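You operate a simulated robot arm through the tools that you are given. There is no shell and no other tool.

The job below is to be done with a simulated robot arm. You get a single attempt, and the scene is never put back.

Task
Set the bare row in the jig from the bar that the yellow card names.
Fine: one push; bridge parked, empty bar back on the rack; no domes on other films. Set down upright: what you pick out.

The check looks at the end state, three seconds after you hand in, the way a careful person would. Anything else that was tipped, shoved, dropped, spilled or broken makes it a failure.

Robot
A 7-joint arm with a two-finger parallel gripper, fixed in place. Base frame: the origin is on the floor under the middle of its stand, x ahead of it, y to its left, z up; the work surface is at about z = 80.6. Readings come in cm, rad, newtons and seconds.
With the tool pointing down near the work surface it reaches from about 30 to 70 cm from the base axis. Its first joint turns from -1.152 to 1.152 rad. Payload 1.57 kg.
Tool frame: the origin (TCP) lies between the finger pads and is the grasp point; the fingertips stand 3 cm ahead of it; z points along the fingers, y is the line along which they close. Largest opening 11 cm; finger width 2.4, thickness 1.2; the body of the gripper, 4.8 by 11.2 cm, starts 7.8 cm behind the TCP.
Orientation is that of the tool frame in the base frame, as [roll, pitch, yaw] about the fixed x, y, z axes, in that order (R = Rz(yaw) Ry(pitch) Rx(roll)). With the fingers straight down and closing along the base's y, the tool's x points along the base's -x, its y along +y and its z along -z.

Tools
- The arm moves only by the tool jog_arm. Its argument "series" is text: rows parted by semicolons, each of 7 numbers parted by spaces: the shift along the base's x, y, z in cm, then the turn, a rotation vector about the base's x, y, z in rad, then the gripper command, from -1 (shut) to 1 (fully open), values between in proportion. In form: x y z wx wy wz gripper; .... A call has 1 to 20 rows; each row shifts and turns the commanded pose from where the row before left it. Rows are played at 5 a second. More than 5 cm and 0.15 rad between two rows, or a gripper value outside its range, and nothing of the call is played. Where a pose cannot be reached the arm comes as near as it can. A force on the tool above 90 N (or 10 N above the force at the start of the call, whichever is more), or a blocked arm, ends the call early, and 0.2 s more pass. Each finger travels about 10.8 cm/s and halts on what it meets, pressing with about 33 N; the grip force reading is that of the motor and also rises with nothing between the fingers. The clock runs only during rows and for 0.2 s after the last one: add rows that do not move to give the fingers time. The reply holds the time, the measured pose of the TCP, the force on the tool along the base axes, the opening and the grip force, in the units named above and with some noise, with the torque about the TCP (base axes, N m) and any sound that the robot's microphone picked up.
- Cameras (640 x 400 px; columns grow to the right, rows downward): "scene" is fixed at [17.68, -42.52, 138.91]; the picture's right is [0.36, -0.93, 0.00], its down [-0.67, -0.25, -0.70] and it looks along [0.66, 0.25, -0.71] (base axes); focal length 294 px, centre (320, 200). "wrist" rides on the gripper at [7, 1.6, -14.1] in the tool frame; the picture's right is [-0.23, 0.97, 0.00], its down [-0.86, -0.20, -0.48] and it looks along [-0.47, -0.11, 0.88] (tool axes); focal length 222 px, centre (320, 200). There is no depth. A picture from a camera that has moved, and an enlarged one, comes with that camera's place and axes in the base frame and with its lens. The place of the scene camera against the robot may be out by one fixed shift of up to 1.2 cm in any direction.
- get_image(camera): a new picture of that camera. The clock stands still meanwhile.
- zoom(camera, box): a new picture of the part [left, top, right, bottom] of that camera's present view, enlarged. The clock stands still meanwhile.
- sign_off(): hands the job in; it is judged then, once.

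Nothing tells you positions but the pictures and the camera data. Unless the task says otherwise, let go and move clear before handing in.

The tools are called by a JSON object that holds its "op" and its "data". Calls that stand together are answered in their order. jog_arm: Moves the arm, as the interface text tells. Its arguments: {"type":"object","properties":{"series":{"type":"string"}},"required":["series"]} The other tools are called the same way: get_image (camera) takes a picture; zoom (camera, box) takes an enlarged picture of a part of a camera's view; sign_off () hands the job in.

At the start:

```text
time: 0.0
tool_pos: [45.46, -4.76, 110.09]
tool_rot: [-3.141, 0.0, -3.141]
contact_force: [-0.4, 0.4, 0.3]
wrist_torque: [-0.02, -0.03, 0.02]
finger_gap: 11.01
grasp_force: 0.0
```

scene: 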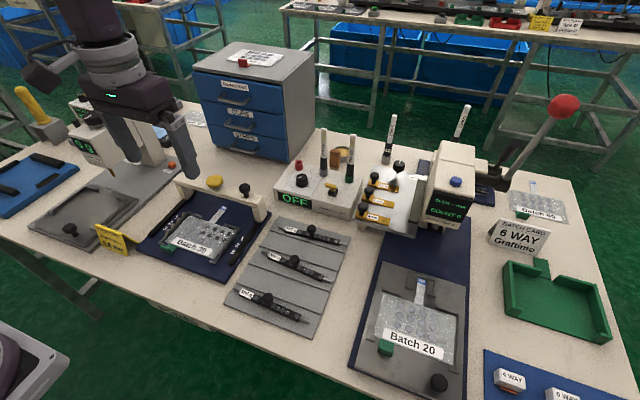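
wrist: 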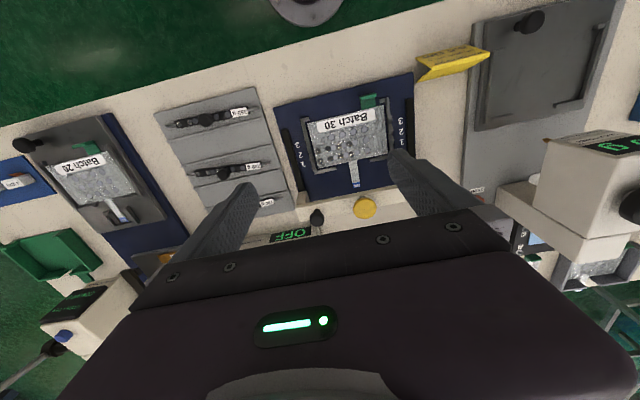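

I see a bench with a jig (Batch 30 film), a rack with three bars, a yellow card, and other stations. I'll zoom in on the details before moving anything.

{"op": "zoom", "data": {"camera": "scene", "box": [80, 160, 280, 285]}}

{"op": "zoom", "data": {"camera": "scene", "box": [210, 205, 370, 345]}}

{"op": "zoom", "data": {"camera": "scene", "box": [260, 110, 420, 240]}}

{"op": "zoom", "data": {"camera": "wrist", "box": [260, 30, 500, 230]}}

{"op": "zoom", "data": {"camera": "wrist", "box": [140, 70, 310, 230]}}

```text
3.20 times, centred on (180, 222) of scene
camera zoom: at [17.68, -42.52, 138.91], right [0.36, -0.93, 0.0], down [-0.67, -0.25, -0.7], along [0.66, 0.25, -0.71], focal length 941 px, centre (768, 128)
```

zoom: 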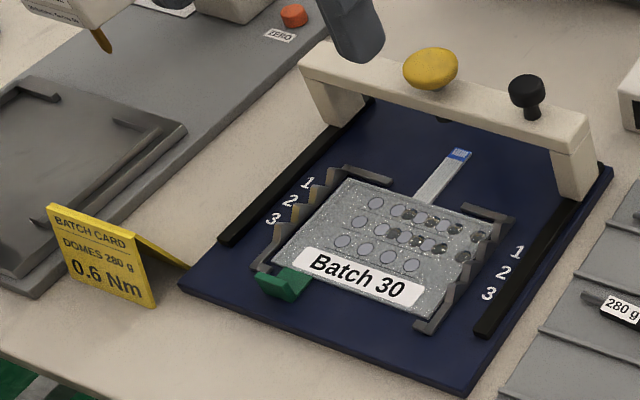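

```text
2.86 times, centred on (290, 275) of scene
camera zoom: at [17.68, -42.52, 138.91], right [0.36, -0.93, 0.0], down [-0.67, -0.25, -0.7], along [0.66, 0.25, -0.71], focal length 840 px, centre (406, -14)
```

zoom: 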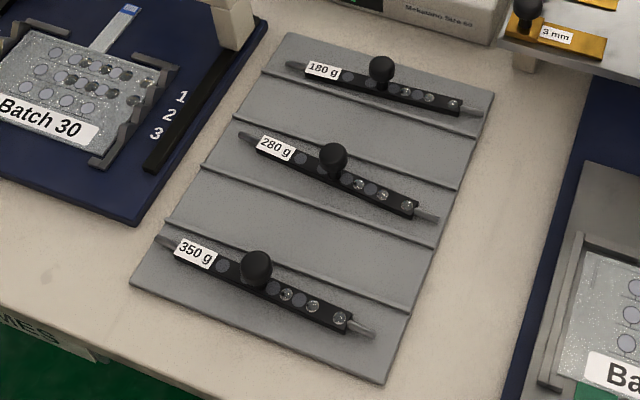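

```text
3.08 times, centred on (340, 175) of scene
camera zoom: at [17.68, -42.52, 138.91], right [0.36, -0.93, 0.0], down [-0.67, -0.25, -0.7], along [0.66, 0.25, -0.71], focal length 905 px, centre (258, 277)
```

zoom: 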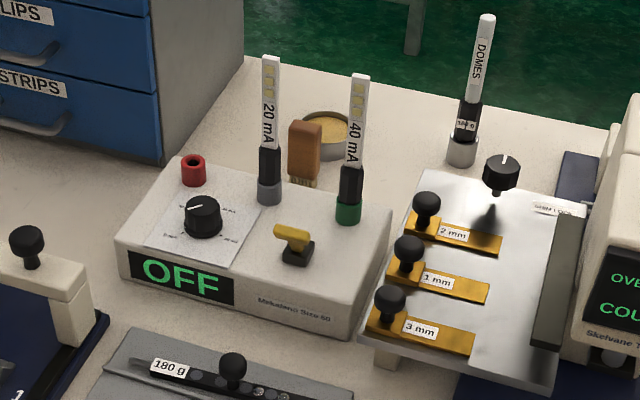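

```text
2.00 times, centred on (380, 130) of wrist
camera zoom: at [38.4, -3.06, 124.22], right [0.23, 0.97, 0.0], down [0.86, -0.2, 0.48], along [0.47, -0.11, -0.88], focal length 444 px, centre (200, 340)
```

zoom: 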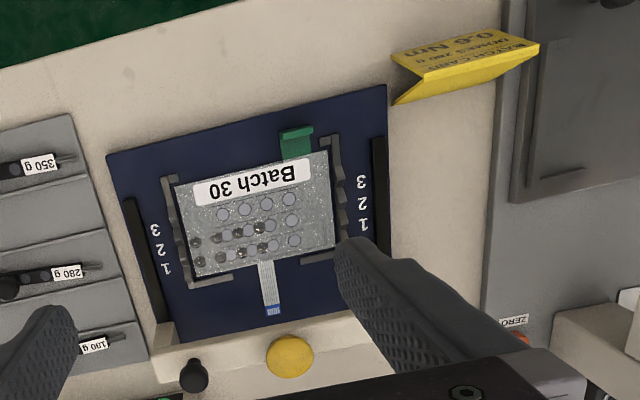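

```text
2.50 times, centred on (225, 150) of wrist
camera zoom: at [38.4, -3.06, 124.22], right [0.23, 0.97, 0.0], down [0.86, -0.2, 0.48], along [0.47, -0.11, -0.88], focal length 555 px, centre (558, 325)
```

zoom: 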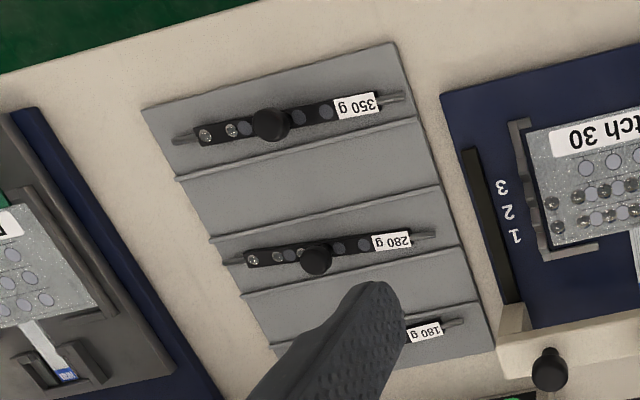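

The yellow card reads "DOMES 280 g / 0.6 Nm", so the 280 g bar in the middle of the rack is the one. I'll look closer at the jig rows, the notches and the bridge.

{"op": "zoom", "data": {"camera": "scene", "box": [160, 200, 250, 265]}}

{"op": "zoom", "data": {"camera": "wrist", "box": [290, 80, 420, 200]}}

{"op": "zoom", "data": {"camera": "scene", "box": [280, 240, 350, 290]}}

{"op": "zoom", "data": {"camera": "scene", "box": [160, 160, 280, 240]}}

{"op": "zoom", "data": {"camera": "scene", "box": [360, 130, 640, 400]}}

{"op": "zoom", "data": {"camera": "scene", "box": [0, 80, 180, 260]}}

```text
6.15 times, centred on (205, 232) of scene
camera zoom: at [17.68, -42.52, 138.91], right [0.36, -0.93, 0.0], down [-0.67, -0.25, -0.7], along [0.66, 0.25, -0.71], focal length 1809 px, centre (1028, 0)
```

zoom: 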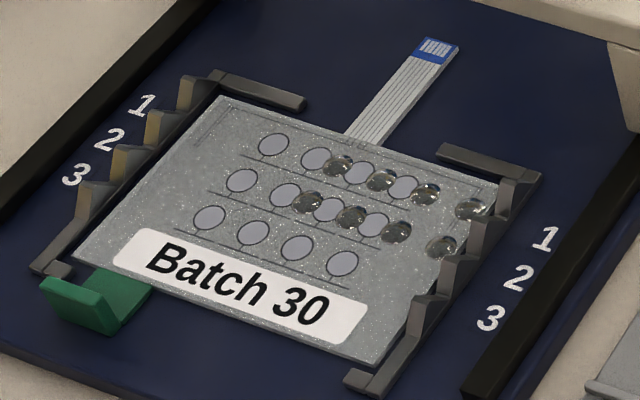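

```text
3.33 times, centred on (355, 140) of wrist
camera zoom: at [38.4, -3.06, 124.22], right [0.23, 0.97, 0.0], down [0.86, -0.2, 0.48], along [0.47, -0.11, -0.88], focal length 740 px, centre (203, 400)
```

zoom: 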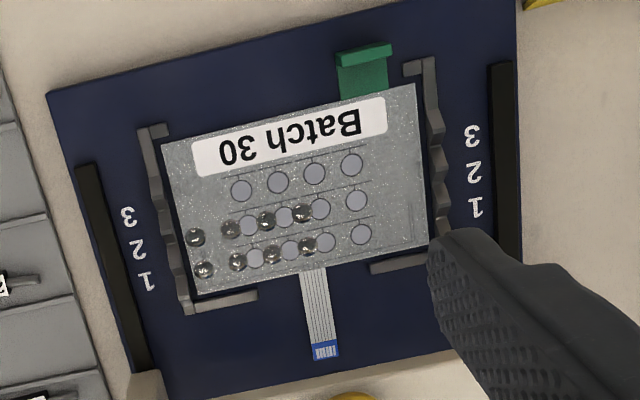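

```text
8.00 times, centred on (315, 265) of scene
camera zoom: at [17.68, -42.52, 138.91], right [0.36, -0.93, 0.0], down [-0.67, -0.25, -0.7], along [0.66, 0.25, -0.71], focal length 2352 px, centre (360, -320)
```

zoom: 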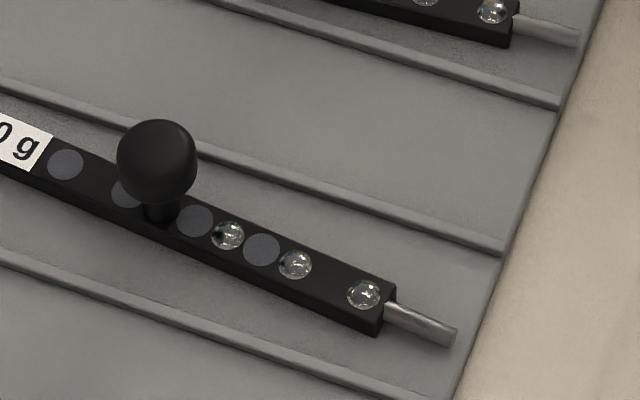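

```text
5.00 times, centred on (220, 200) of scene
camera zoom: at [17.68, -42.52, 138.91], right [0.36, -0.93, 0.0], down [-0.67, -0.25, -0.7], along [0.66, 0.25, -0.71], focal length 1470 px, centre (820, 200)
```

zoom: 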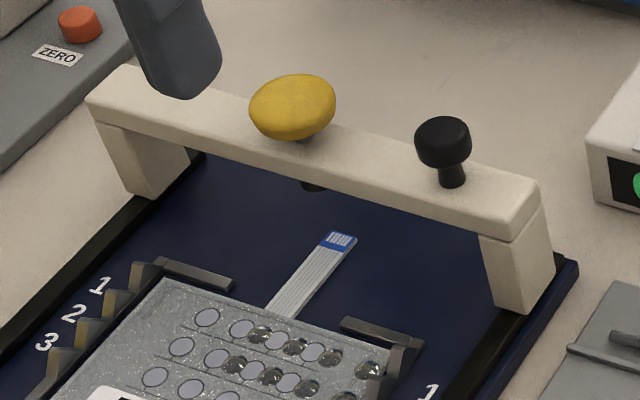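

```text
1.48 times, centred on (500, 265) of scene
camera zoom: at [17.68, -42.52, 138.91], right [0.36, -0.93, 0.0], down [-0.67, -0.25, -0.7], along [0.66, 0.25, -0.71], focal length 436 px, centre (53, 104)
```

zoom: 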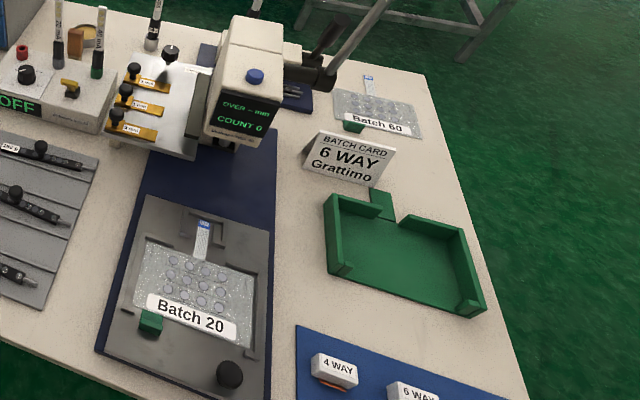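

```text
2.22 times, centred on (90, 170) of scene
camera zoom: at [17.68, -42.52, 138.91], right [0.36, -0.93, 0.0], down [-0.67, -0.25, -0.7], along [0.66, 0.25, -0.71], focal length 653 px, centre (831, 267)
```

zoom: 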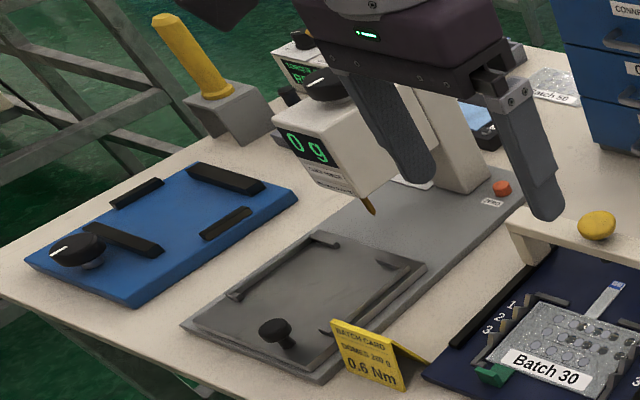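

The bare row is row 3, nearest the robot. The middle bar on the rack carries the 280 g label. The bridge is parked at the far end at about x 60. Next I move the wrist camera above the rack for a closer look.

{"op": "jog_arm", "data": {"series": "0 -3.5 -2 0 0 0 1; 0 -3.5 -2 0 0 0 1; 0 -3.5 -2 0 0 0 1; 0 -3.5 -2 0 0 0 1; 0 -3.5 -2 0 0 0 1; 0 0 0 0 0 0 1"}}

{"op": "get_image", "data": {"camera": "wrist"}}

{"op": "get_image", "data": {"camera": "scene"}}

```text
time: 1.4
tool_pos: [45.62, -22.17, 100.14]
tool_rot: [-3.141, 0.0, -3.141]
contact_force: [-0.4, 0.8, -0.3]
wrist_torque: [0.01, 0.0, 0.05]
finger_gap: 10.99
grasp_force: 0.0
```

```text
taken
camera wrist: at [38.47, -20.66, 114.22], right [0.23, 0.97, 0.0], down [0.86, -0.2, 0.48], along [0.47, -0.11, -0.88], focal length 222 px, centre (320, 200)
```

wrist: 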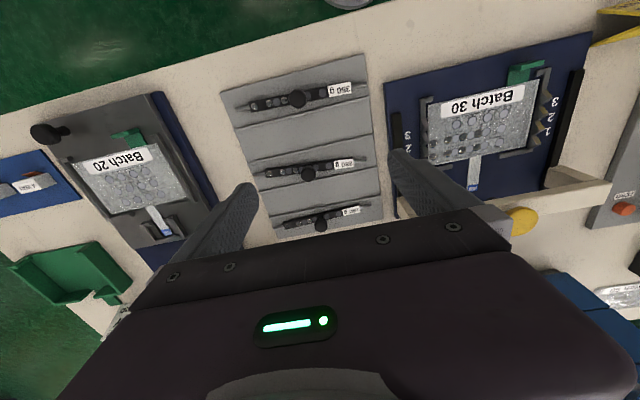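

```text
taken
```

scene: 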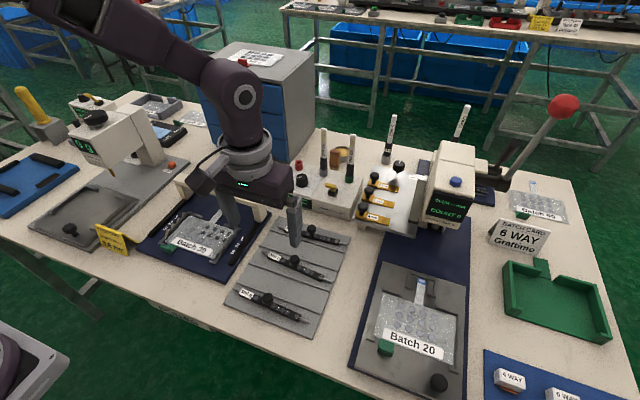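

{"op": "zoom", "data": {"camera": "wrist", "box": [215, 50, 395, 240]}}

{"op": "zoom", "data": {"camera": "wrist", "box": [250, 150, 370, 190]}}

{"op": "zoom", "data": {"camera": "wrist", "box": [380, 40, 610, 220]}}

```text
2.11 times, centred on (305, 145) of wrist
camera zoom: at [38.47, -20.66, 114.22], right [0.23, 0.97, 0.0], down [0.86, -0.2, 0.48], along [0.47, -0.11, -0.88], focal length 468 px, centre (352, 316)
```

zoom: 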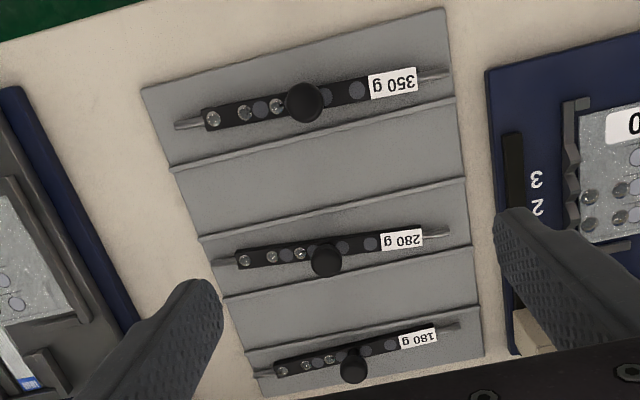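

```text
5.33 times, centred on (310, 170) of wrist
camera zoom: at [38.47, -20.66, 114.22], right [0.23, 0.97, 0.0], down [0.86, -0.2, 0.48], along [0.47, -0.11, -0.88], focal length 1185 px, centre (373, 360)
```

zoom: 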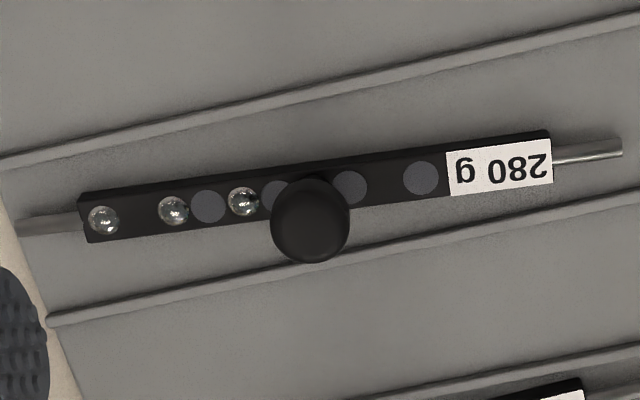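

```text
2.22 times, centred on (495, 130) of wrist
camera zoom: at [38.47, -20.66, 114.22], right [0.23, 0.97, 0.0], down [0.86, -0.2, 0.48], along [0.47, -0.11, -0.88], focal length 494 px, centre (-69, 356)
```

zoom: 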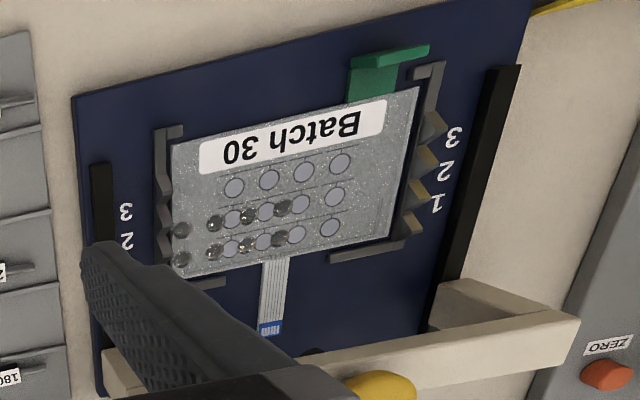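

The 280 g bar's knob is at about (49.6, -24.9) with its center near z 85, and the bar is turned about -0.1 rad from the base's y axis. Before I pick it up I want a closer look at the jig and the notch profile, so I move the camera over the jig.

{"op": "zoom", "data": {"camera": "scene", "box": [150, 190, 275, 285]}}

{"op": "jog_arm", "data": {"series": "0 4 0 0 0 0 1; 0 4.5 0 0 0 0 1; 0 4.5 0 0 0 0 1; 0 4.5 0 0 0 0 1; 0 4.5 0 0 0 0 1; 0 0 0 0 0 0 1"}}

{"op": "get_image", "data": {"camera": "wrist"}}

{"op": "zoom", "data": {"camera": "wrist", "box": [200, 60, 440, 210]}}

```text
4.21 times, centred on (212, 238) of scene
camera zoom: at [17.68, -42.52, 138.91], right [0.36, -0.93, 0.0], down [-0.67, -0.25, -0.7], along [0.66, 0.25, -0.71], focal length 1238 px, centre (773, 42)
```

zoom: 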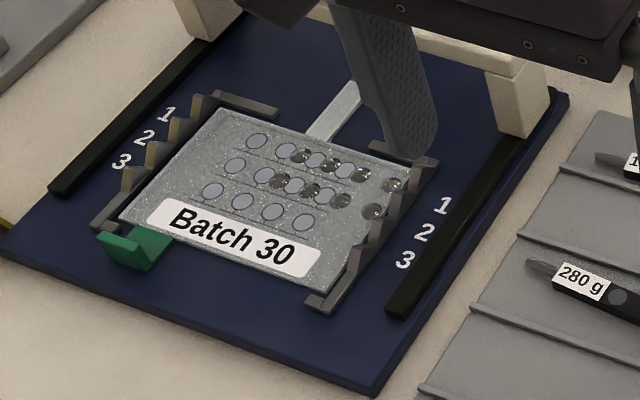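

```text
time: 2.8
tool_pos: [45.47, -0.23, 100.18]
tool_rot: [-3.141, -0.001, -3.141]
contact_force: [0.2, 0.3, -0.3]
wrist_torque: [0.0, -0.04, 0.01]
finger_gap: 11.02
grasp_force: 0.1
```

```text
taken
camera wrist: at [38.49, 1.45, 114.28], right [0.23, 0.97, 0.0], down [0.85, -0.2, 0.48], along [0.47, -0.11, -0.88], focal length 222 px, centre (320, 200)
```

wrist: 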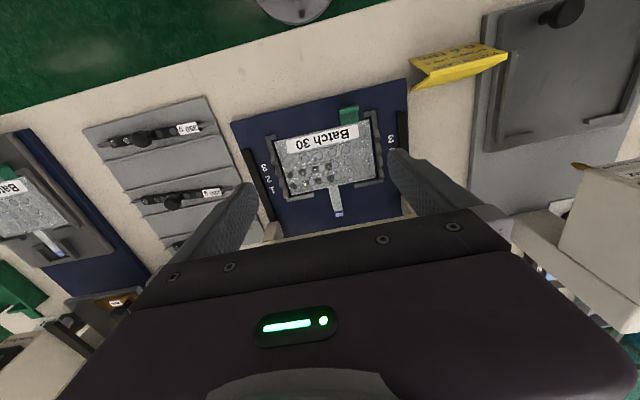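

```text
2.67 times, centred on (320, 135) of wrist
camera zoom: at [38.49, 1.45, 114.28], right [0.23, 0.97, 0.0], down [0.85, -0.2, 0.48], along [0.47, -0.11, -0.88], focal length 592 px, centre (320, 373)
```

zoom: 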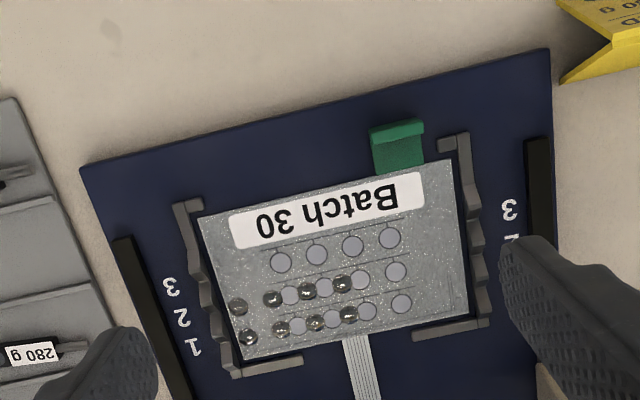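

{"op": "zoom", "data": {"camera": "wrist", "box": [255, 125, 315, 205]}}

{"op": "zoom", "data": {"camera": "wrist", "box": [345, 100, 415, 190]}}

{"op": "zoom", "data": {"camera": "scene", "box": [205, 215, 255, 265]}}

{"op": "zoom", "data": {"camera": "scene", "box": [165, 205, 215, 255]}}

{"op": "zoom", "data": {"camera": "scene", "box": [280, 245, 345, 290]}}

```text
5.00 times, centred on (285, 165) of wrist
camera zoom: at [38.49, 1.45, 114.28], right [0.23, 0.97, 0.0], down [0.85, -0.2, 0.48], along [0.47, -0.11, -0.88], focal length 1111 px, centre (495, 375)
```

zoom: 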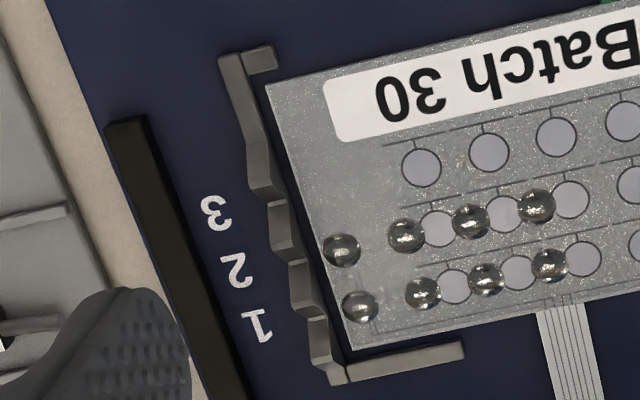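

```text
4.44 times, centred on (380, 145) of wrist
camera zoom: at [38.49, 1.45, 114.28], right [0.23, 0.97, 0.0], down [0.85, -0.2, 0.48], along [0.47, -0.11, -0.88], focal length 987 px, centre (53, 444)
```

zoom: 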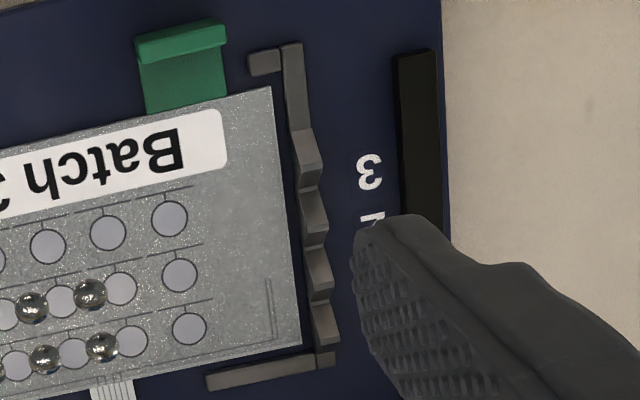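

```text
8.00 times, centred on (230, 240) of scene
camera zoom: at [17.68, -42.51, 138.91], right [0.36, -0.93, 0.0], down [-0.67, -0.25, -0.7], along [0.66, 0.25, -0.71], focal length 2352 px, centre (1040, -120)
```

zoom: 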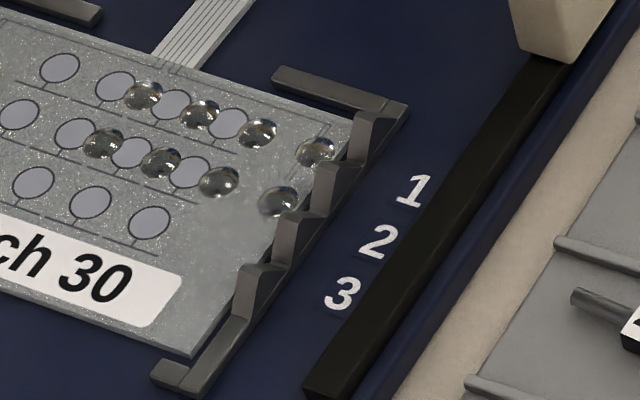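

```text
8.00 times, centred on (190, 230) of scene
camera zoom: at [17.68, -42.51, 138.91], right [0.36, -0.93, 0.0], down [-0.67, -0.25, -0.7], along [0.66, 0.25, -0.71], focal length 2352 px, centre (1360, -40)
```

zoom: 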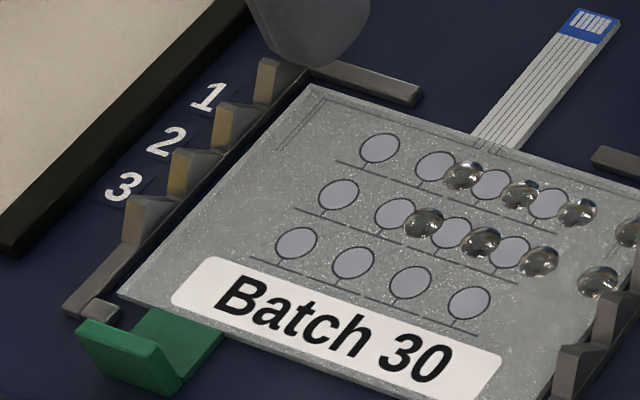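

```text
8.89 times, centred on (312, 268) of scene
camera zoom: at [17.68, -42.51, 138.91], right [0.36, -0.93, 0.0], down [-0.67, -0.25, -0.7], along [0.66, 0.25, -0.71], focal length 2613 px, centre (387, -400)
```

zoom: 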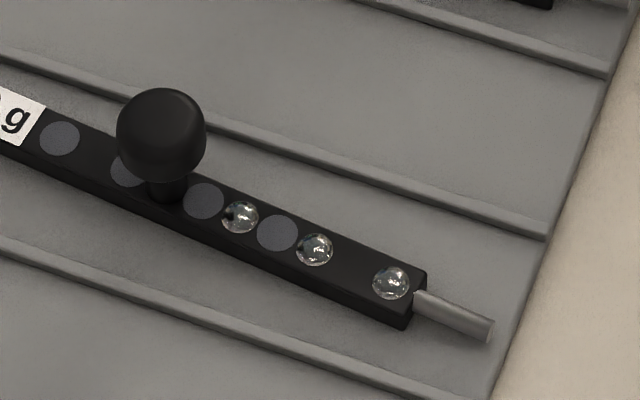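

The jig's notched fences run along x with three slots, and slot 3 lines up with the bare row at about x = 48.35, y ≈ 0. I'm going over the 280 g bar's knob with a slight turn to match the bar and a part-open gripper.

{"op": "jog_arm", "data": {"series": "0.69 -4.11 0 0 0 -0.016 0.3; 0.69 -4.11 0 0 0 -0.016 0.1; 0.69 -4.11 0 0 0 -0.016 -0.1; 0.69 -4.11 0 0 0 -0.016 -0.1; 0.69 -4.11 0 0 0 -0.016 -0.1; 0.69 -4.11 0 0 0 -0.016 -0.1; 0 0 -3 0 0 0 -0.1; 0 0 -3 0 0 0 -0.1; 0 0 -1.2 0 0 0 -0.1; 0 0 0 0 0 0 -0.1"}}

{"op": "get_image", "data": {"camera": "wrist"}}

{"op": "zoom", "data": {"camera": "scene", "box": [230, 180, 370, 300]}}

```text
time: 5.0
tool_pos: [49.56, -24.93, 92.83]
tool_rot: [-3.141, 0.0, 3.047]
contact_force: [0.0, -0.1, -0.4]
wrist_torque: [-0.01, 0.02, 0.01]
finger_gap: 4.97
grasp_force: 0.1
```

```text
taken
camera wrist: at [42.71, -22.61, 107.0], right [0.32, 0.95, 0.0], down [0.83, -0.28, 0.48], along [0.45, -0.15, -0.88], focal length 222 px, centre (320, 200)
```

wrist: 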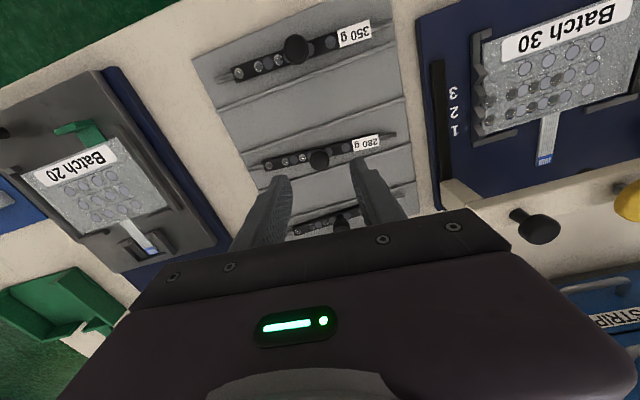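

```text
3.33 times, centred on (300, 240) of scene
camera zoom: at [17.68, -42.52, 138.91], right [0.36, -0.93, 0.0], down [-0.67, -0.25, -0.7], along [0.66, 0.25, -0.71], focal length 980 px, centre (387, 67)
```

zoom: 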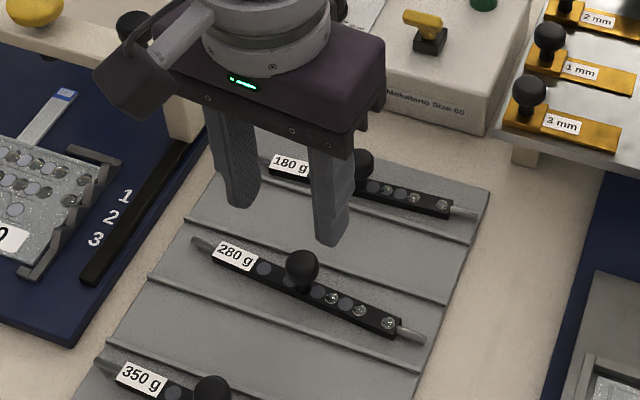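

{"op": "zoom", "data": {"camera": "wrist", "box": [240, 120, 410, 210]}}

```text
3.76 times, centred on (325, 165) of wrist
camera zoom: at [42.71, -22.61, 107.0], right [0.32, 0.95, 0.0], down [0.83, -0.28, 0.48], along [0.45, -0.15, -0.88], focal length 836 px, centre (301, 332)
```

zoom: 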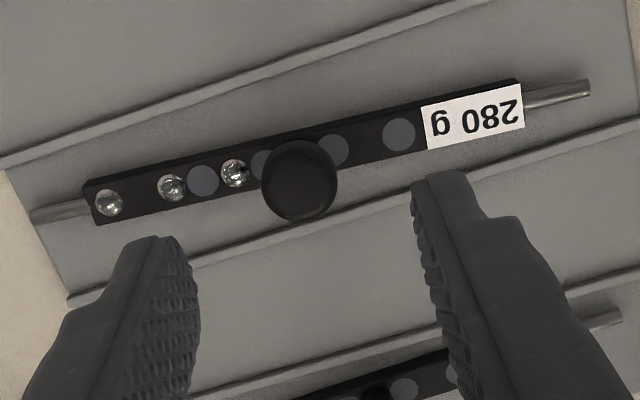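

The gripper is aligned over the 280 g bar, and the knob reads about (49.65, -25.0, 85). I go down so the fingertips stop just above the bar body, then close on the knob.

{"op": "jog_arm", "data": {"series": "0.1 -0.05 -2 0 0 0 -0.1; 0 0 -2 0 0 0 -0.1; 0 0 -1.2 0 0 0 -0.1; 0 0 -0.6 0 0 0 -0.1; 0 0 -0.4 0 0 0 -0.1; 0 0 0 0 0 0 -0.1"}}

{"op": "zoom", "data": {"camera": "scene", "box": [240, 200, 360, 300]}}

{"op": "zoom", "data": {"camera": "wrist", "box": [220, 120, 430, 260]}}

```text
time: 6.4
tool_pos: [49.76, -24.79, 86.6]
tool_rot: [-3.141, 0.001, 3.044]
contact_force: [0.2, 0.0, -0.1]
wrist_torque: [0.0, 0.03, 0.01]
finger_gap: 4.94
grasp_force: 0.1
```

```text
4.00 times, centred on (300, 250) of scene
camera zoom: at [17.68, -42.52, 138.91], right [0.36, -0.93, 0.0], down [-0.67, -0.25, -0.7], along [0.66, 0.25, -0.71], focal length 1176 px, centre (400, 0)
```

zoom: 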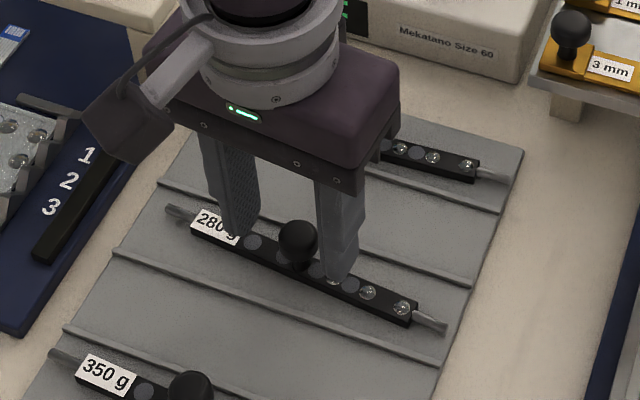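

```text
2.86 times, centred on (325, 190) of wrist
camera zoom: at [42.83, -22.61, 100.82], right [0.32, 0.95, 0.0], down [0.83, -0.28, 0.48], along [0.45, -0.15, -0.88], focal length 635 px, centre (306, 229)
```

zoom: 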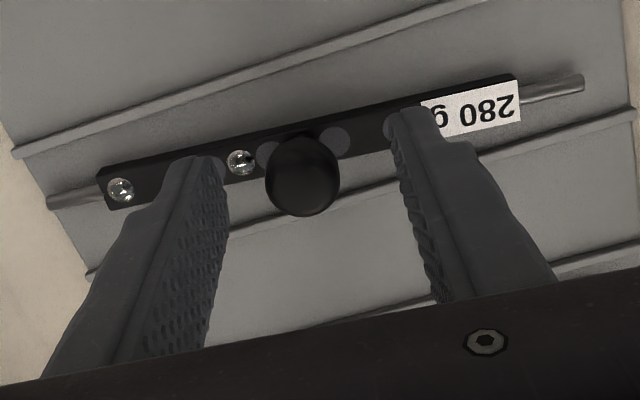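

{"op": "jog_arm", "data": {"series": "-0.05 -0.1 0 0 0 0 -0.1; 0 0 0 0 0 0 -1; 0 0 0 0 0 0 -1; 0 0 0 0 0 0 -1"}}

{"op": "zoom", "data": {"camera": "scene", "box": [240, 200, 360, 300]}}

{"op": "zoom", "data": {"camera": "wrist", "box": [220, 120, 430, 260]}}

```text
time: 7.4
tool_pos: [49.72, -24.99, 86.71]
tool_rot: [3.141, 0.0, 3.045]
contact_force: [-0.7, -0.1, 0.5]
wrist_torque: [0.0, 0.0, -0.02]
finger_gap: 1.9
grasp_force: 32.7
```

```text
4.00 times, centred on (300, 250) of scene
camera zoom: at [17.68, -42.52, 138.91], right [0.36, -0.93, 0.0], down [-0.67, -0.25, -0.7], along [0.66, 0.25, -0.71], focal length 1176 px, centre (400, 0)
```

zoom: 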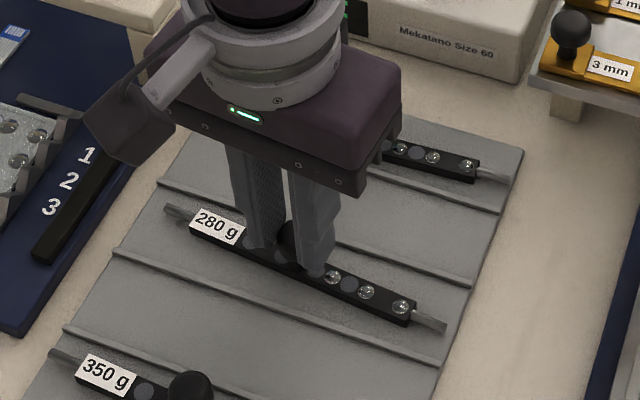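

```text
2.86 times, centred on (325, 190) of wrist
camera zoom: at [42.78, -22.71, 100.83], right [0.32, 0.95, 0.0], down [0.83, -0.28, 0.48], along [0.45, -0.15, -0.88], focal length 635 px, centre (306, 229)
```

zoom: 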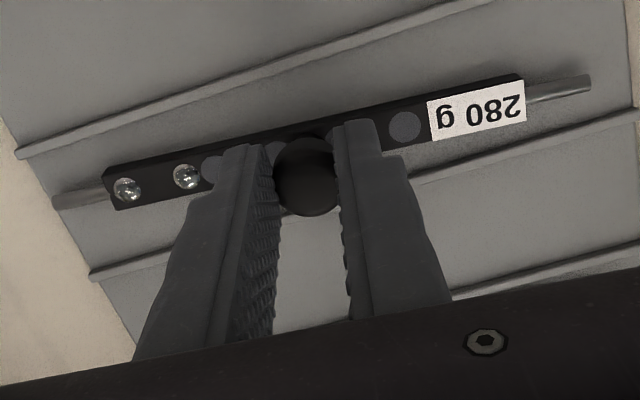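

The knob is gripped, gap 1.9 cm and grip force 33 N. I lift straight up slowly and check that the bar hangs level with its domes in place.

{"op": "jog_arm", "data": {"series": "0 0 0.4 0 0 0 -1; 0 0 0.8 0 0 0 -1; 0 0 1.5 0 0 0 -1; 0 0 1.8 0 0 0 -1; 0 0 1.5 0 0 0 -1; 0 0 0 0 0 0 -1"}}

{"op": "zoom", "data": {"camera": "scene", "box": [220, 180, 360, 300]}}

{"op": "zoom", "data": {"camera": "wrist", "box": [200, 100, 440, 260]}}

```text
time: 8.8
tool_pos: [49.74, -25.16, 92.66]
tool_rot: [-3.142, 0.001, 3.046]
contact_force: [0.1, 0.6, -1.3]
wrist_torque: [-0.01, -0.02, 0.02]
finger_gap: 1.86
grasp_force: 33.1
```

```text
3.33 times, centred on (290, 240) of scene
camera zoom: at [17.68, -42.52, 138.91], right [0.36, -0.93, 0.0], down [-0.67, -0.25, -0.7], along [0.66, 0.25, -0.71], focal length 980 px, centre (420, 67)
```

zoom: 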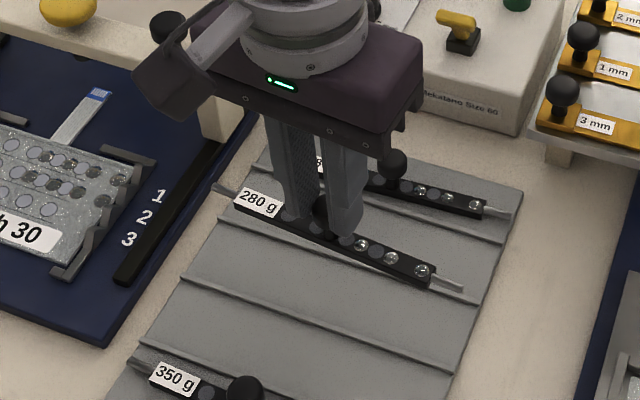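

```text
2.50 times, centred on (320, 180) of wrist
camera zoom: at [42.85, -22.78, 106.88], right [0.32, 0.95, 0.0], down [0.83, -0.28, 0.48], along [0.45, -0.15, -0.88], focal length 555 px, centre (320, 250)
```

zoom: 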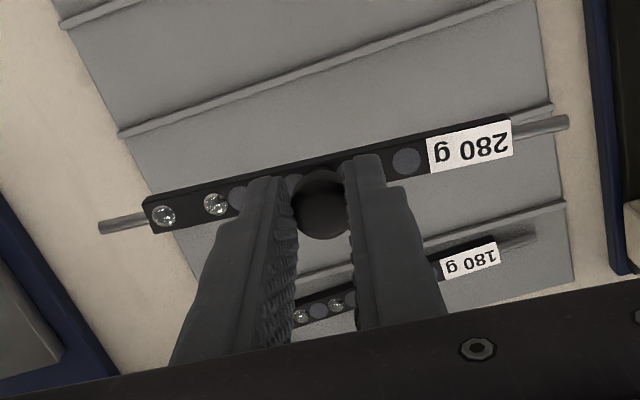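

The bar is level with its domes still on it. I carry it at a safe height over to the jig and square it to the y axis, stopping above slot 3 at about x 48.2, y 0.

{"op": "jog_arm", "data": {"series": "0 0 2 0 0 0 -1; 0 0 2 0 0 0 -1; -0.1 1.5 0 0 0 0.008 -1; -0.154 2.5 0 0 0 0.0094 -1; -0.154 2.5 0 0 0 0.0094 -1; -0.154 2.5 0 0 0 0.0094 -1; -0.154 2.5 0 0 0 0.0094 -1; -0.154 2.5 0 0 0 0.0094 -1; -0.154 2.5 0 0 0 0.0094 -1; -0.154 2.5 0 0 0 0.0094 -1; -0.154 2.5 0 0 0 0.0094 -1; -0.154 2.5 0 0 0 0.0094 -1; -0.054 1.08 0 0 0 0 -1; 0 0 0 0 0 0 -1; 0 0 0 0 0 0 -1"}}

{"op": "get_image", "data": {"camera": "wrist"}}

{"op": "zoom", "data": {"camera": "wrist", "box": [200, 100, 440, 260]}}

{"op": "zoom", "data": {"camera": "scene", "box": [130, 150, 290, 290]}}

```text
time: 12.0
tool_pos: [48.14, 0.06, 96.63]
tool_rot: [-3.142, -0.001, 3.137]
contact_force: [-0.2, 0.4, -0.6]
wrist_torque: [0.01, 0.01, -0.01]
finger_gap: 1.84
grasp_force: 32.5
```

```text
taken
camera wrist: at [41.13, 1.7, 110.81], right [0.23, 0.97, 0.0], down [0.85, -0.2, 0.48], along [0.47, -0.11, -0.88], focal length 222 px, centre (320, 200)
```

wrist: 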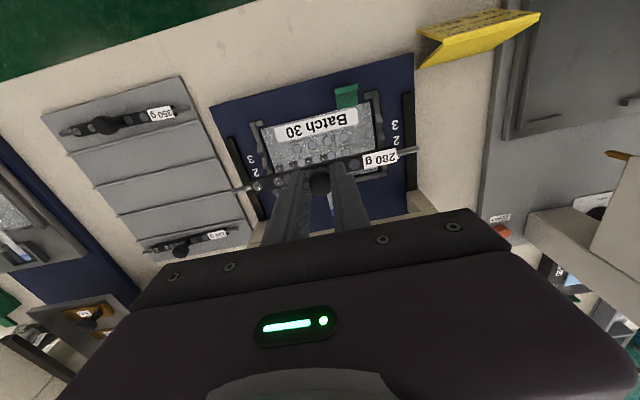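

```text
2.50 times, centred on (320, 180) of wrist
camera zoom: at [41.13, 1.7, 110.81], right [0.23, 0.97, 0.0], down [0.85, -0.2, 0.48], along [0.47, -0.11, -0.88], focal length 555 px, centre (320, 250)
```

zoom: 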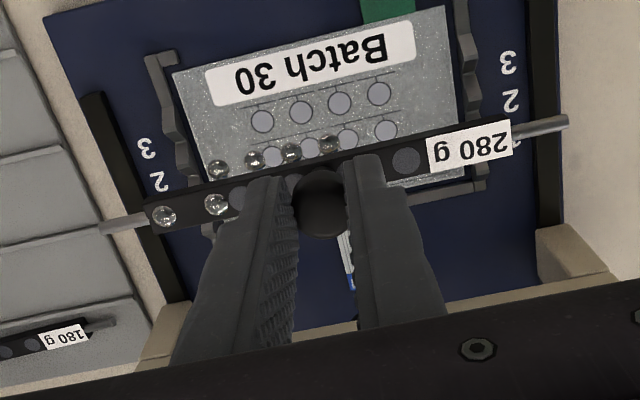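

```text
2.86 times, centred on (210, 220) of scene
camera zoom: at [17.68, -42.52, 138.91], right [0.36, -0.93, 0.0], down [-0.67, -0.25, -0.7], along [0.66, 0.25, -0.71], focal length 840 px, centre (634, 143)
```

zoom: 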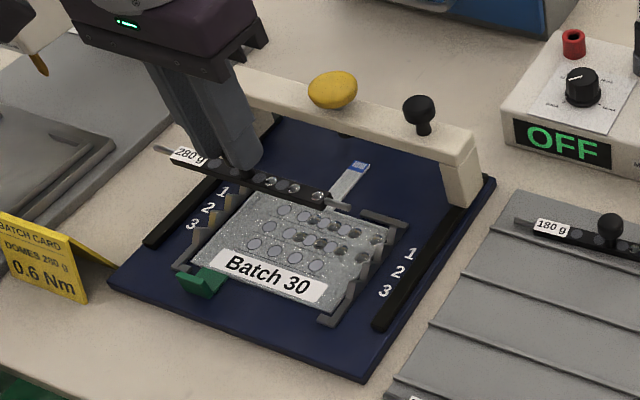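

The bar is square and centered on row 3 at about (48.2, 0.1). I lower it in steps, watching the pins against the slots.

{"op": "jog_arm", "data": {"series": "0.02 -0.08 -1.5 0 0 0 -1; 0 0 -2 0 0 0 -1; 0 0 -2 0 0 0 -1; 0 0 -1.5 0 0 0 -1; 0 0 -0.6 0 0 0 -1; 0 0 0 0 0 0 -1; 0 0 0 0 0 0 -1"}}

{"op": "zoom", "data": {"camera": "wrist", "box": [200, 100, 440, 260]}}

{"op": "zoom", "data": {"camera": "scene", "box": [150, 180, 270, 280]}}

```text
time: 13.6
tool_pos: [48.16, 0.07, 89.01]
tool_rot: [3.141, 0.0, 3.138]
contact_force: [0.1, -0.7, -0.1]
wrist_torque: [-0.03, -0.01, 0.01]
finger_gap: 1.81
grasp_force: 32.6
```

```text
2.50 times, centred on (320, 180) of wrist
camera zoom: at [41.12, 1.66, 103.21], right [0.23, 0.97, 0.0], down [0.85, -0.2, 0.48], along [0.47, -0.11, -0.88], focal length 555 px, centre (320, 250)
```

zoom: 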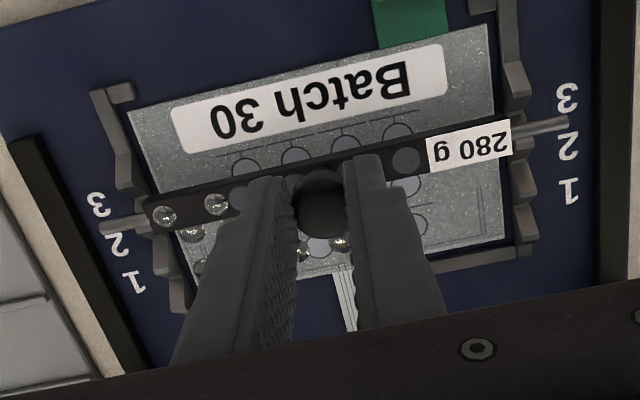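

```text
4.00 times, centred on (210, 230) of scene
camera zoom: at [17.68, -42.52, 138.91], right [0.36, -0.93, 0.0], down [-0.67, -0.25, -0.7], along [0.66, 0.25, -0.71], focal length 1176 px, centre (760, 80)
```

zoom: 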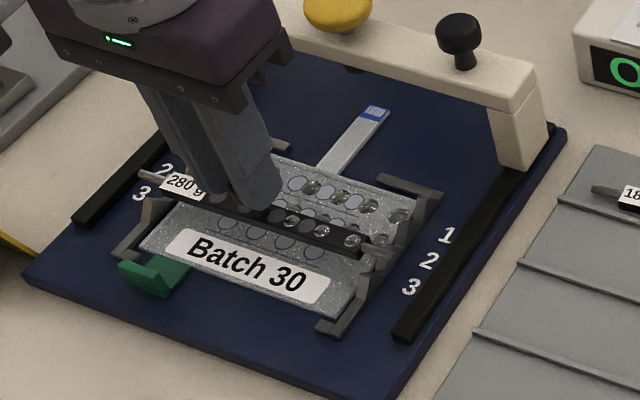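

{"op": "zoom", "data": {"camera": "wrist", "box": [225, 120, 305, 220]}}

{"op": "zoom", "data": {"camera": "wrist", "box": [360, 95, 440, 205]}}

{"op": "zoom", "data": {"camera": "scene", "box": [220, 220, 265, 265]}}

{"op": "zoom", "data": {"camera": "scene", "box": [170, 210, 215, 255]}}

```text
4.00 times, centred on (265, 170) of wrist
camera zoom: at [41.12, 1.66, 103.21], right [0.23, 0.97, 0.0], down [0.85, -0.2, 0.48], along [0.47, -0.11, -0.88], focal length 888 px, centre (540, 320)
```

zoom: 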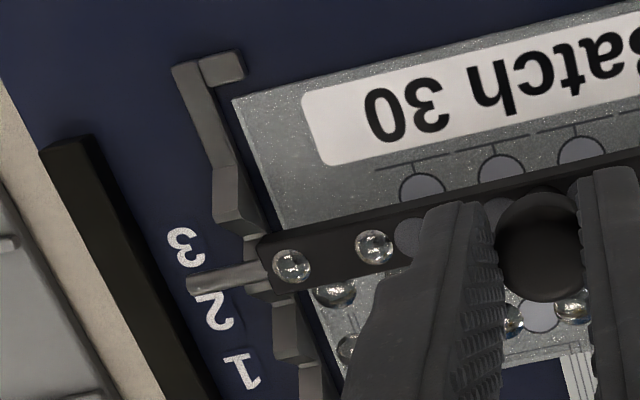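

```text
3.64 times, centred on (400, 150) of wrist
camera zoom: at [41.12, 1.66, 103.21], right [0.23, 0.97, 0.0], down [0.85, -0.2, 0.48], along [0.47, -0.11, -0.88], focal length 808 px, centre (29, 382)
```

zoom: 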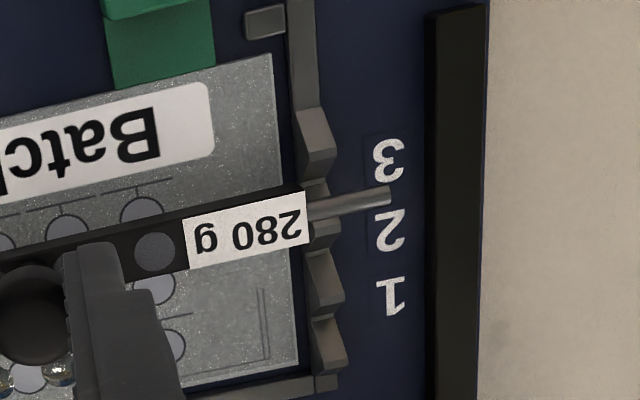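

```text
8.89 times, centred on (242, 242) of scene
camera zoom: at [17.68, -42.52, 138.91], right [0.36, -0.93, 0.0], down [-0.67, -0.25, -0.7], along [0.66, 0.25, -0.71], focal length 2613 px, centre (1009, -178)
```

zoom: 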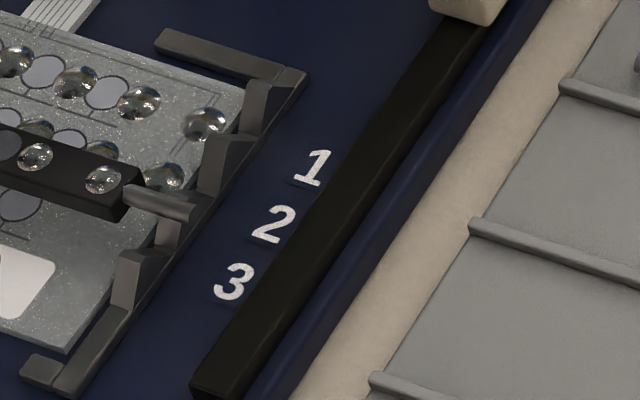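

```text
8.89 times, centred on (192, 232) of scene
camera zoom: at [17.68, -42.52, 138.91], right [0.36, -0.93, 0.0], down [-0.67, -0.25, -0.7], along [0.66, 0.25, -0.71], focal length 2613 px, centre (1453, -89)
```

zoom: 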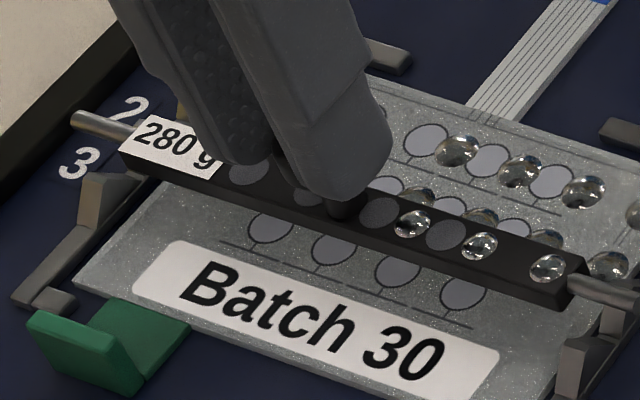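

The pins project onto slot 3 on both sides, so I keep lowering in small steps and watch the force.

{"op": "jog_arm", "data": {"series": "0 0 -0.5 0 0 0 -1; 0 0 -0.5 0 0 0 -1; 0 0 -0.3 0 0 0 -1; 0 0 0 0 0 0 -1"}}

{"op": "zoom", "data": {"camera": "wrist", "box": [200, 80, 450, 250]}}

{"op": "zoom", "data": {"camera": "scene", "box": [160, 205, 260, 275]}}

```text
time: 14.6
tool_pos: [48.16, -0.03, 87.67]
tool_rot: [3.141, -0.001, 3.138]
contact_force: [-9.5, -0.9, 13.0]
wrist_torque: [-0.02, 0.47, -0.01]
finger_gap: 1.82
grasp_force: 32.6
```

```text
2.35 times, centred on (325, 165) of wrist
camera zoom: at [41.05, 1.64, 101.93], right [0.23, 0.97, 0.0], down [0.86, -0.2, 0.48], along [0.46, -0.11, -0.88], focal length 523 px, centre (308, 282)
```

zoom: 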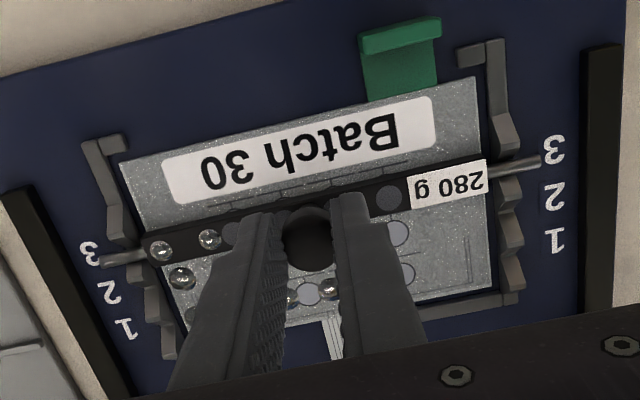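

```text
5.71 times, centred on (210, 240) of scene
camera zoom: at [17.64, -42.52, 138.92], right [0.36, -0.93, 0.0], down [-0.66, -0.25, -0.7], along [0.66, 0.25, -0.71], focal length 1680 px, centre (949, -29)
```

zoom: 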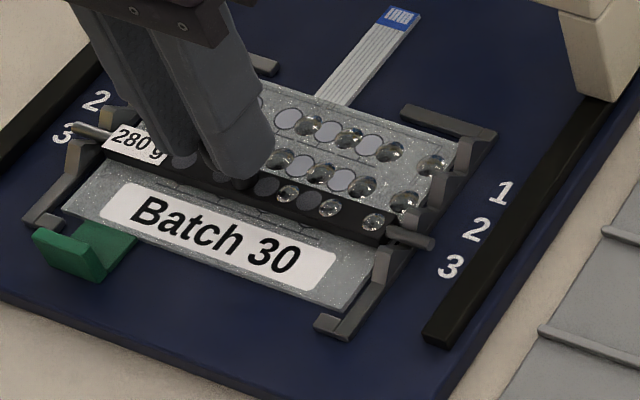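

The pins are touching the far flank of slot 3, with the force pushing toward -x. I shift slightly toward the robot to center in the V and re-check the force.

{"op": "jog_arm", "data": {"series": "-0.1 0 0.1 0 0 0 -1; -0.1 0 0 0 0 0 -1; 0 0 0 0 0 0 -1"}}

```text
time: 15.4
tool_pos: [48.02, -0.11, 87.89]
tool_rot: [-3.141, -0.001, 3.139]
contact_force: [-0.3, 0.1, -0.9]
wrist_torque: [-0.02, 0.01, 0.0]
finger_gap: 1.81
grasp_force: 32.6
```

{"op": "jog_arm", "data": {"series": "0 0 -0.2 0 0 0 -1; 0 0 -0.1 0 0 0 -1; 0 0 0 0 0 0 -1"}}

{"op": "zoom", "data": {"camera": "wrist", "box": [215, 140, 295, 210]}}

{"op": "zoom", "data": {"camera": "wrist", "box": [360, 95, 440, 205]}}

{"op": "zoom", "data": {"camera": "scene", "box": [210, 220, 260, 270]}}

```text
time: 16.2
tool_pos: [48.0, 0.05, 87.52]
tool_rot: [-3.141, 0.001, 3.138]
contact_force: [-4.0, 1.3, 33.8]
wrist_torque: [0.02, 0.09, 0.03]
finger_gap: 1.81
grasp_force: 32.6
```

```text
5.71 times, centred on (255, 175) of wrist
camera zoom: at [40.9, 1.64, 101.8], right [0.23, 0.97, 0.0], down [0.85, -0.2, 0.48], along [0.47, -0.11, -0.88], focal length 1269 px, centre (691, 343)
```

zoom: 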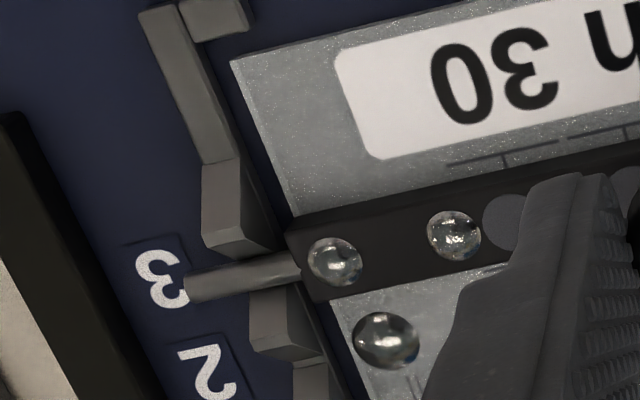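

```text
3.64 times, centred on (400, 150) of wrist
camera zoom: at [40.9, 1.64, 101.8], right [0.23, 0.97, 0.0], down [0.85, -0.2, 0.48], along [0.47, -0.11, -0.88], focal length 808 px, centre (29, 382)
```

zoom: 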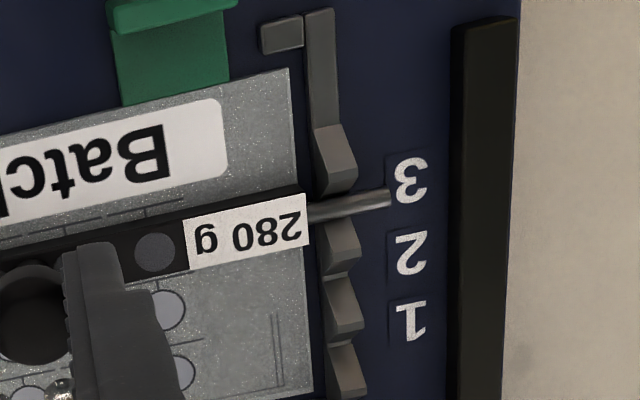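

```text
8.00 times, centred on (235, 245) of scene
camera zoom: at [17.62, -42.51, 138.92], right [0.36, -0.93, 0.0], down [-0.66, -0.25, -0.7], along [0.66, 0.25, -0.71], focal length 2352 px, centre (1000, -160)
```

zoom: 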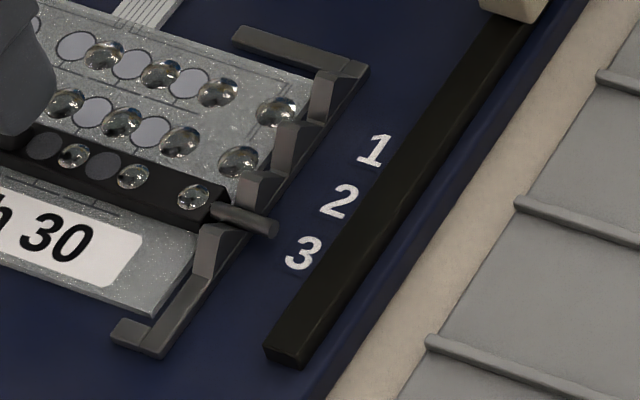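

The bar is seated in slot 3 on both sides, with a vertical force of 34 N. I ease off a bit, check the force, then release.

{"op": "jog_arm", "data": {"series": "0 0 0.08 0 0 0 -1; 0 0 0 0 0 0 -1"}}

```text
time: 16.8
tool_pos: [48.14, -0.05, 87.73]
tool_rot: [3.141, 0.003, 3.138]
contact_force: [1.4, 0.7, 20.7]
wrist_torque: [0.03, -0.16, -0.01]
finger_gap: 1.8
grasp_force: 32.0
```

{"op": "jog_arm", "data": {"series": "0 0 0.1 0 0 0 -1; 0 0 0 0 0 0 -1"}}

```text
time: 17.4
tool_pos: [48.02, -0.06, 87.69]
tool_rot: [3.141, 0.0, 3.137]
contact_force: [4.5, -0.2, 0.3]
wrist_torque: [-0.01, -0.22, 0.0]
finger_gap: 1.84
grasp_force: 32.8
```

{"op": "jog_arm", "data": {"series": "0.05 0 -0.03 0 0 0 -1; 0 0 0 0 0 0 -1; 0 0 0 0 0 0 -0.6; 0 0 0 0 0 0 -0.5; 0 0 0 0 0 0 -0.4; 0 0 0 0 0 0 -0.4"}}

{"op": "zoom", "data": {"camera": "wrist", "box": [200, 80, 450, 250]}}

{"op": "zoom", "data": {"camera": "scene", "box": [160, 205, 260, 275]}}

```text
time: 18.8
tool_pos: [48.08, 0.04, 87.63]
tool_rot: [-3.141, -0.001, 3.138]
contact_force: [-0.9, 0.3, -0.6]
wrist_torque: [0.0, 0.03, 0.0]
finger_gap: 3.29
grasp_force: 0.2
```

```text
2.35 times, centred on (325, 165) of wrist
camera zoom: at [40.97, 1.65, 101.87], right [0.23, 0.97, 0.0], down [0.85, -0.2, 0.48], along [0.47, -0.11, -0.88], focal length 523 px, centre (308, 282)
```

zoom: 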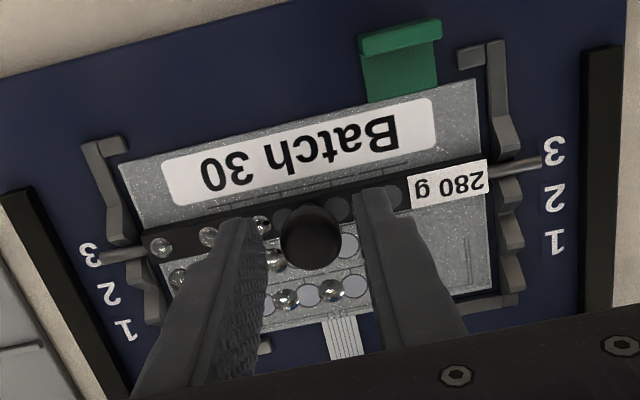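

```text
5.71 times, centred on (210, 240) of scene
camera zoom: at [17.68, -42.52, 138.91], right [0.36, -0.93, 0.0], down [-0.67, -0.25, -0.7], along [0.66, 0.25, -0.71], focal length 1680 px, centre (949, -29)
```

zoom: 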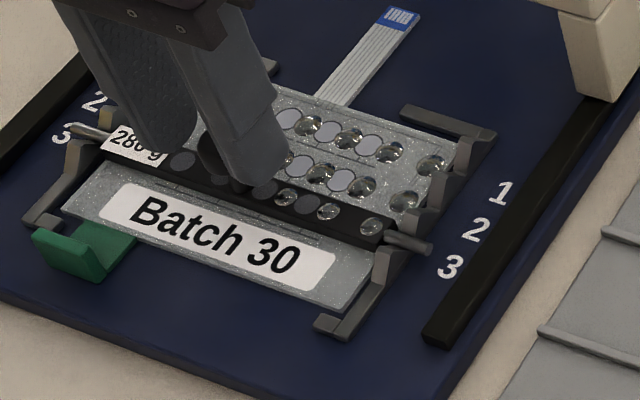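

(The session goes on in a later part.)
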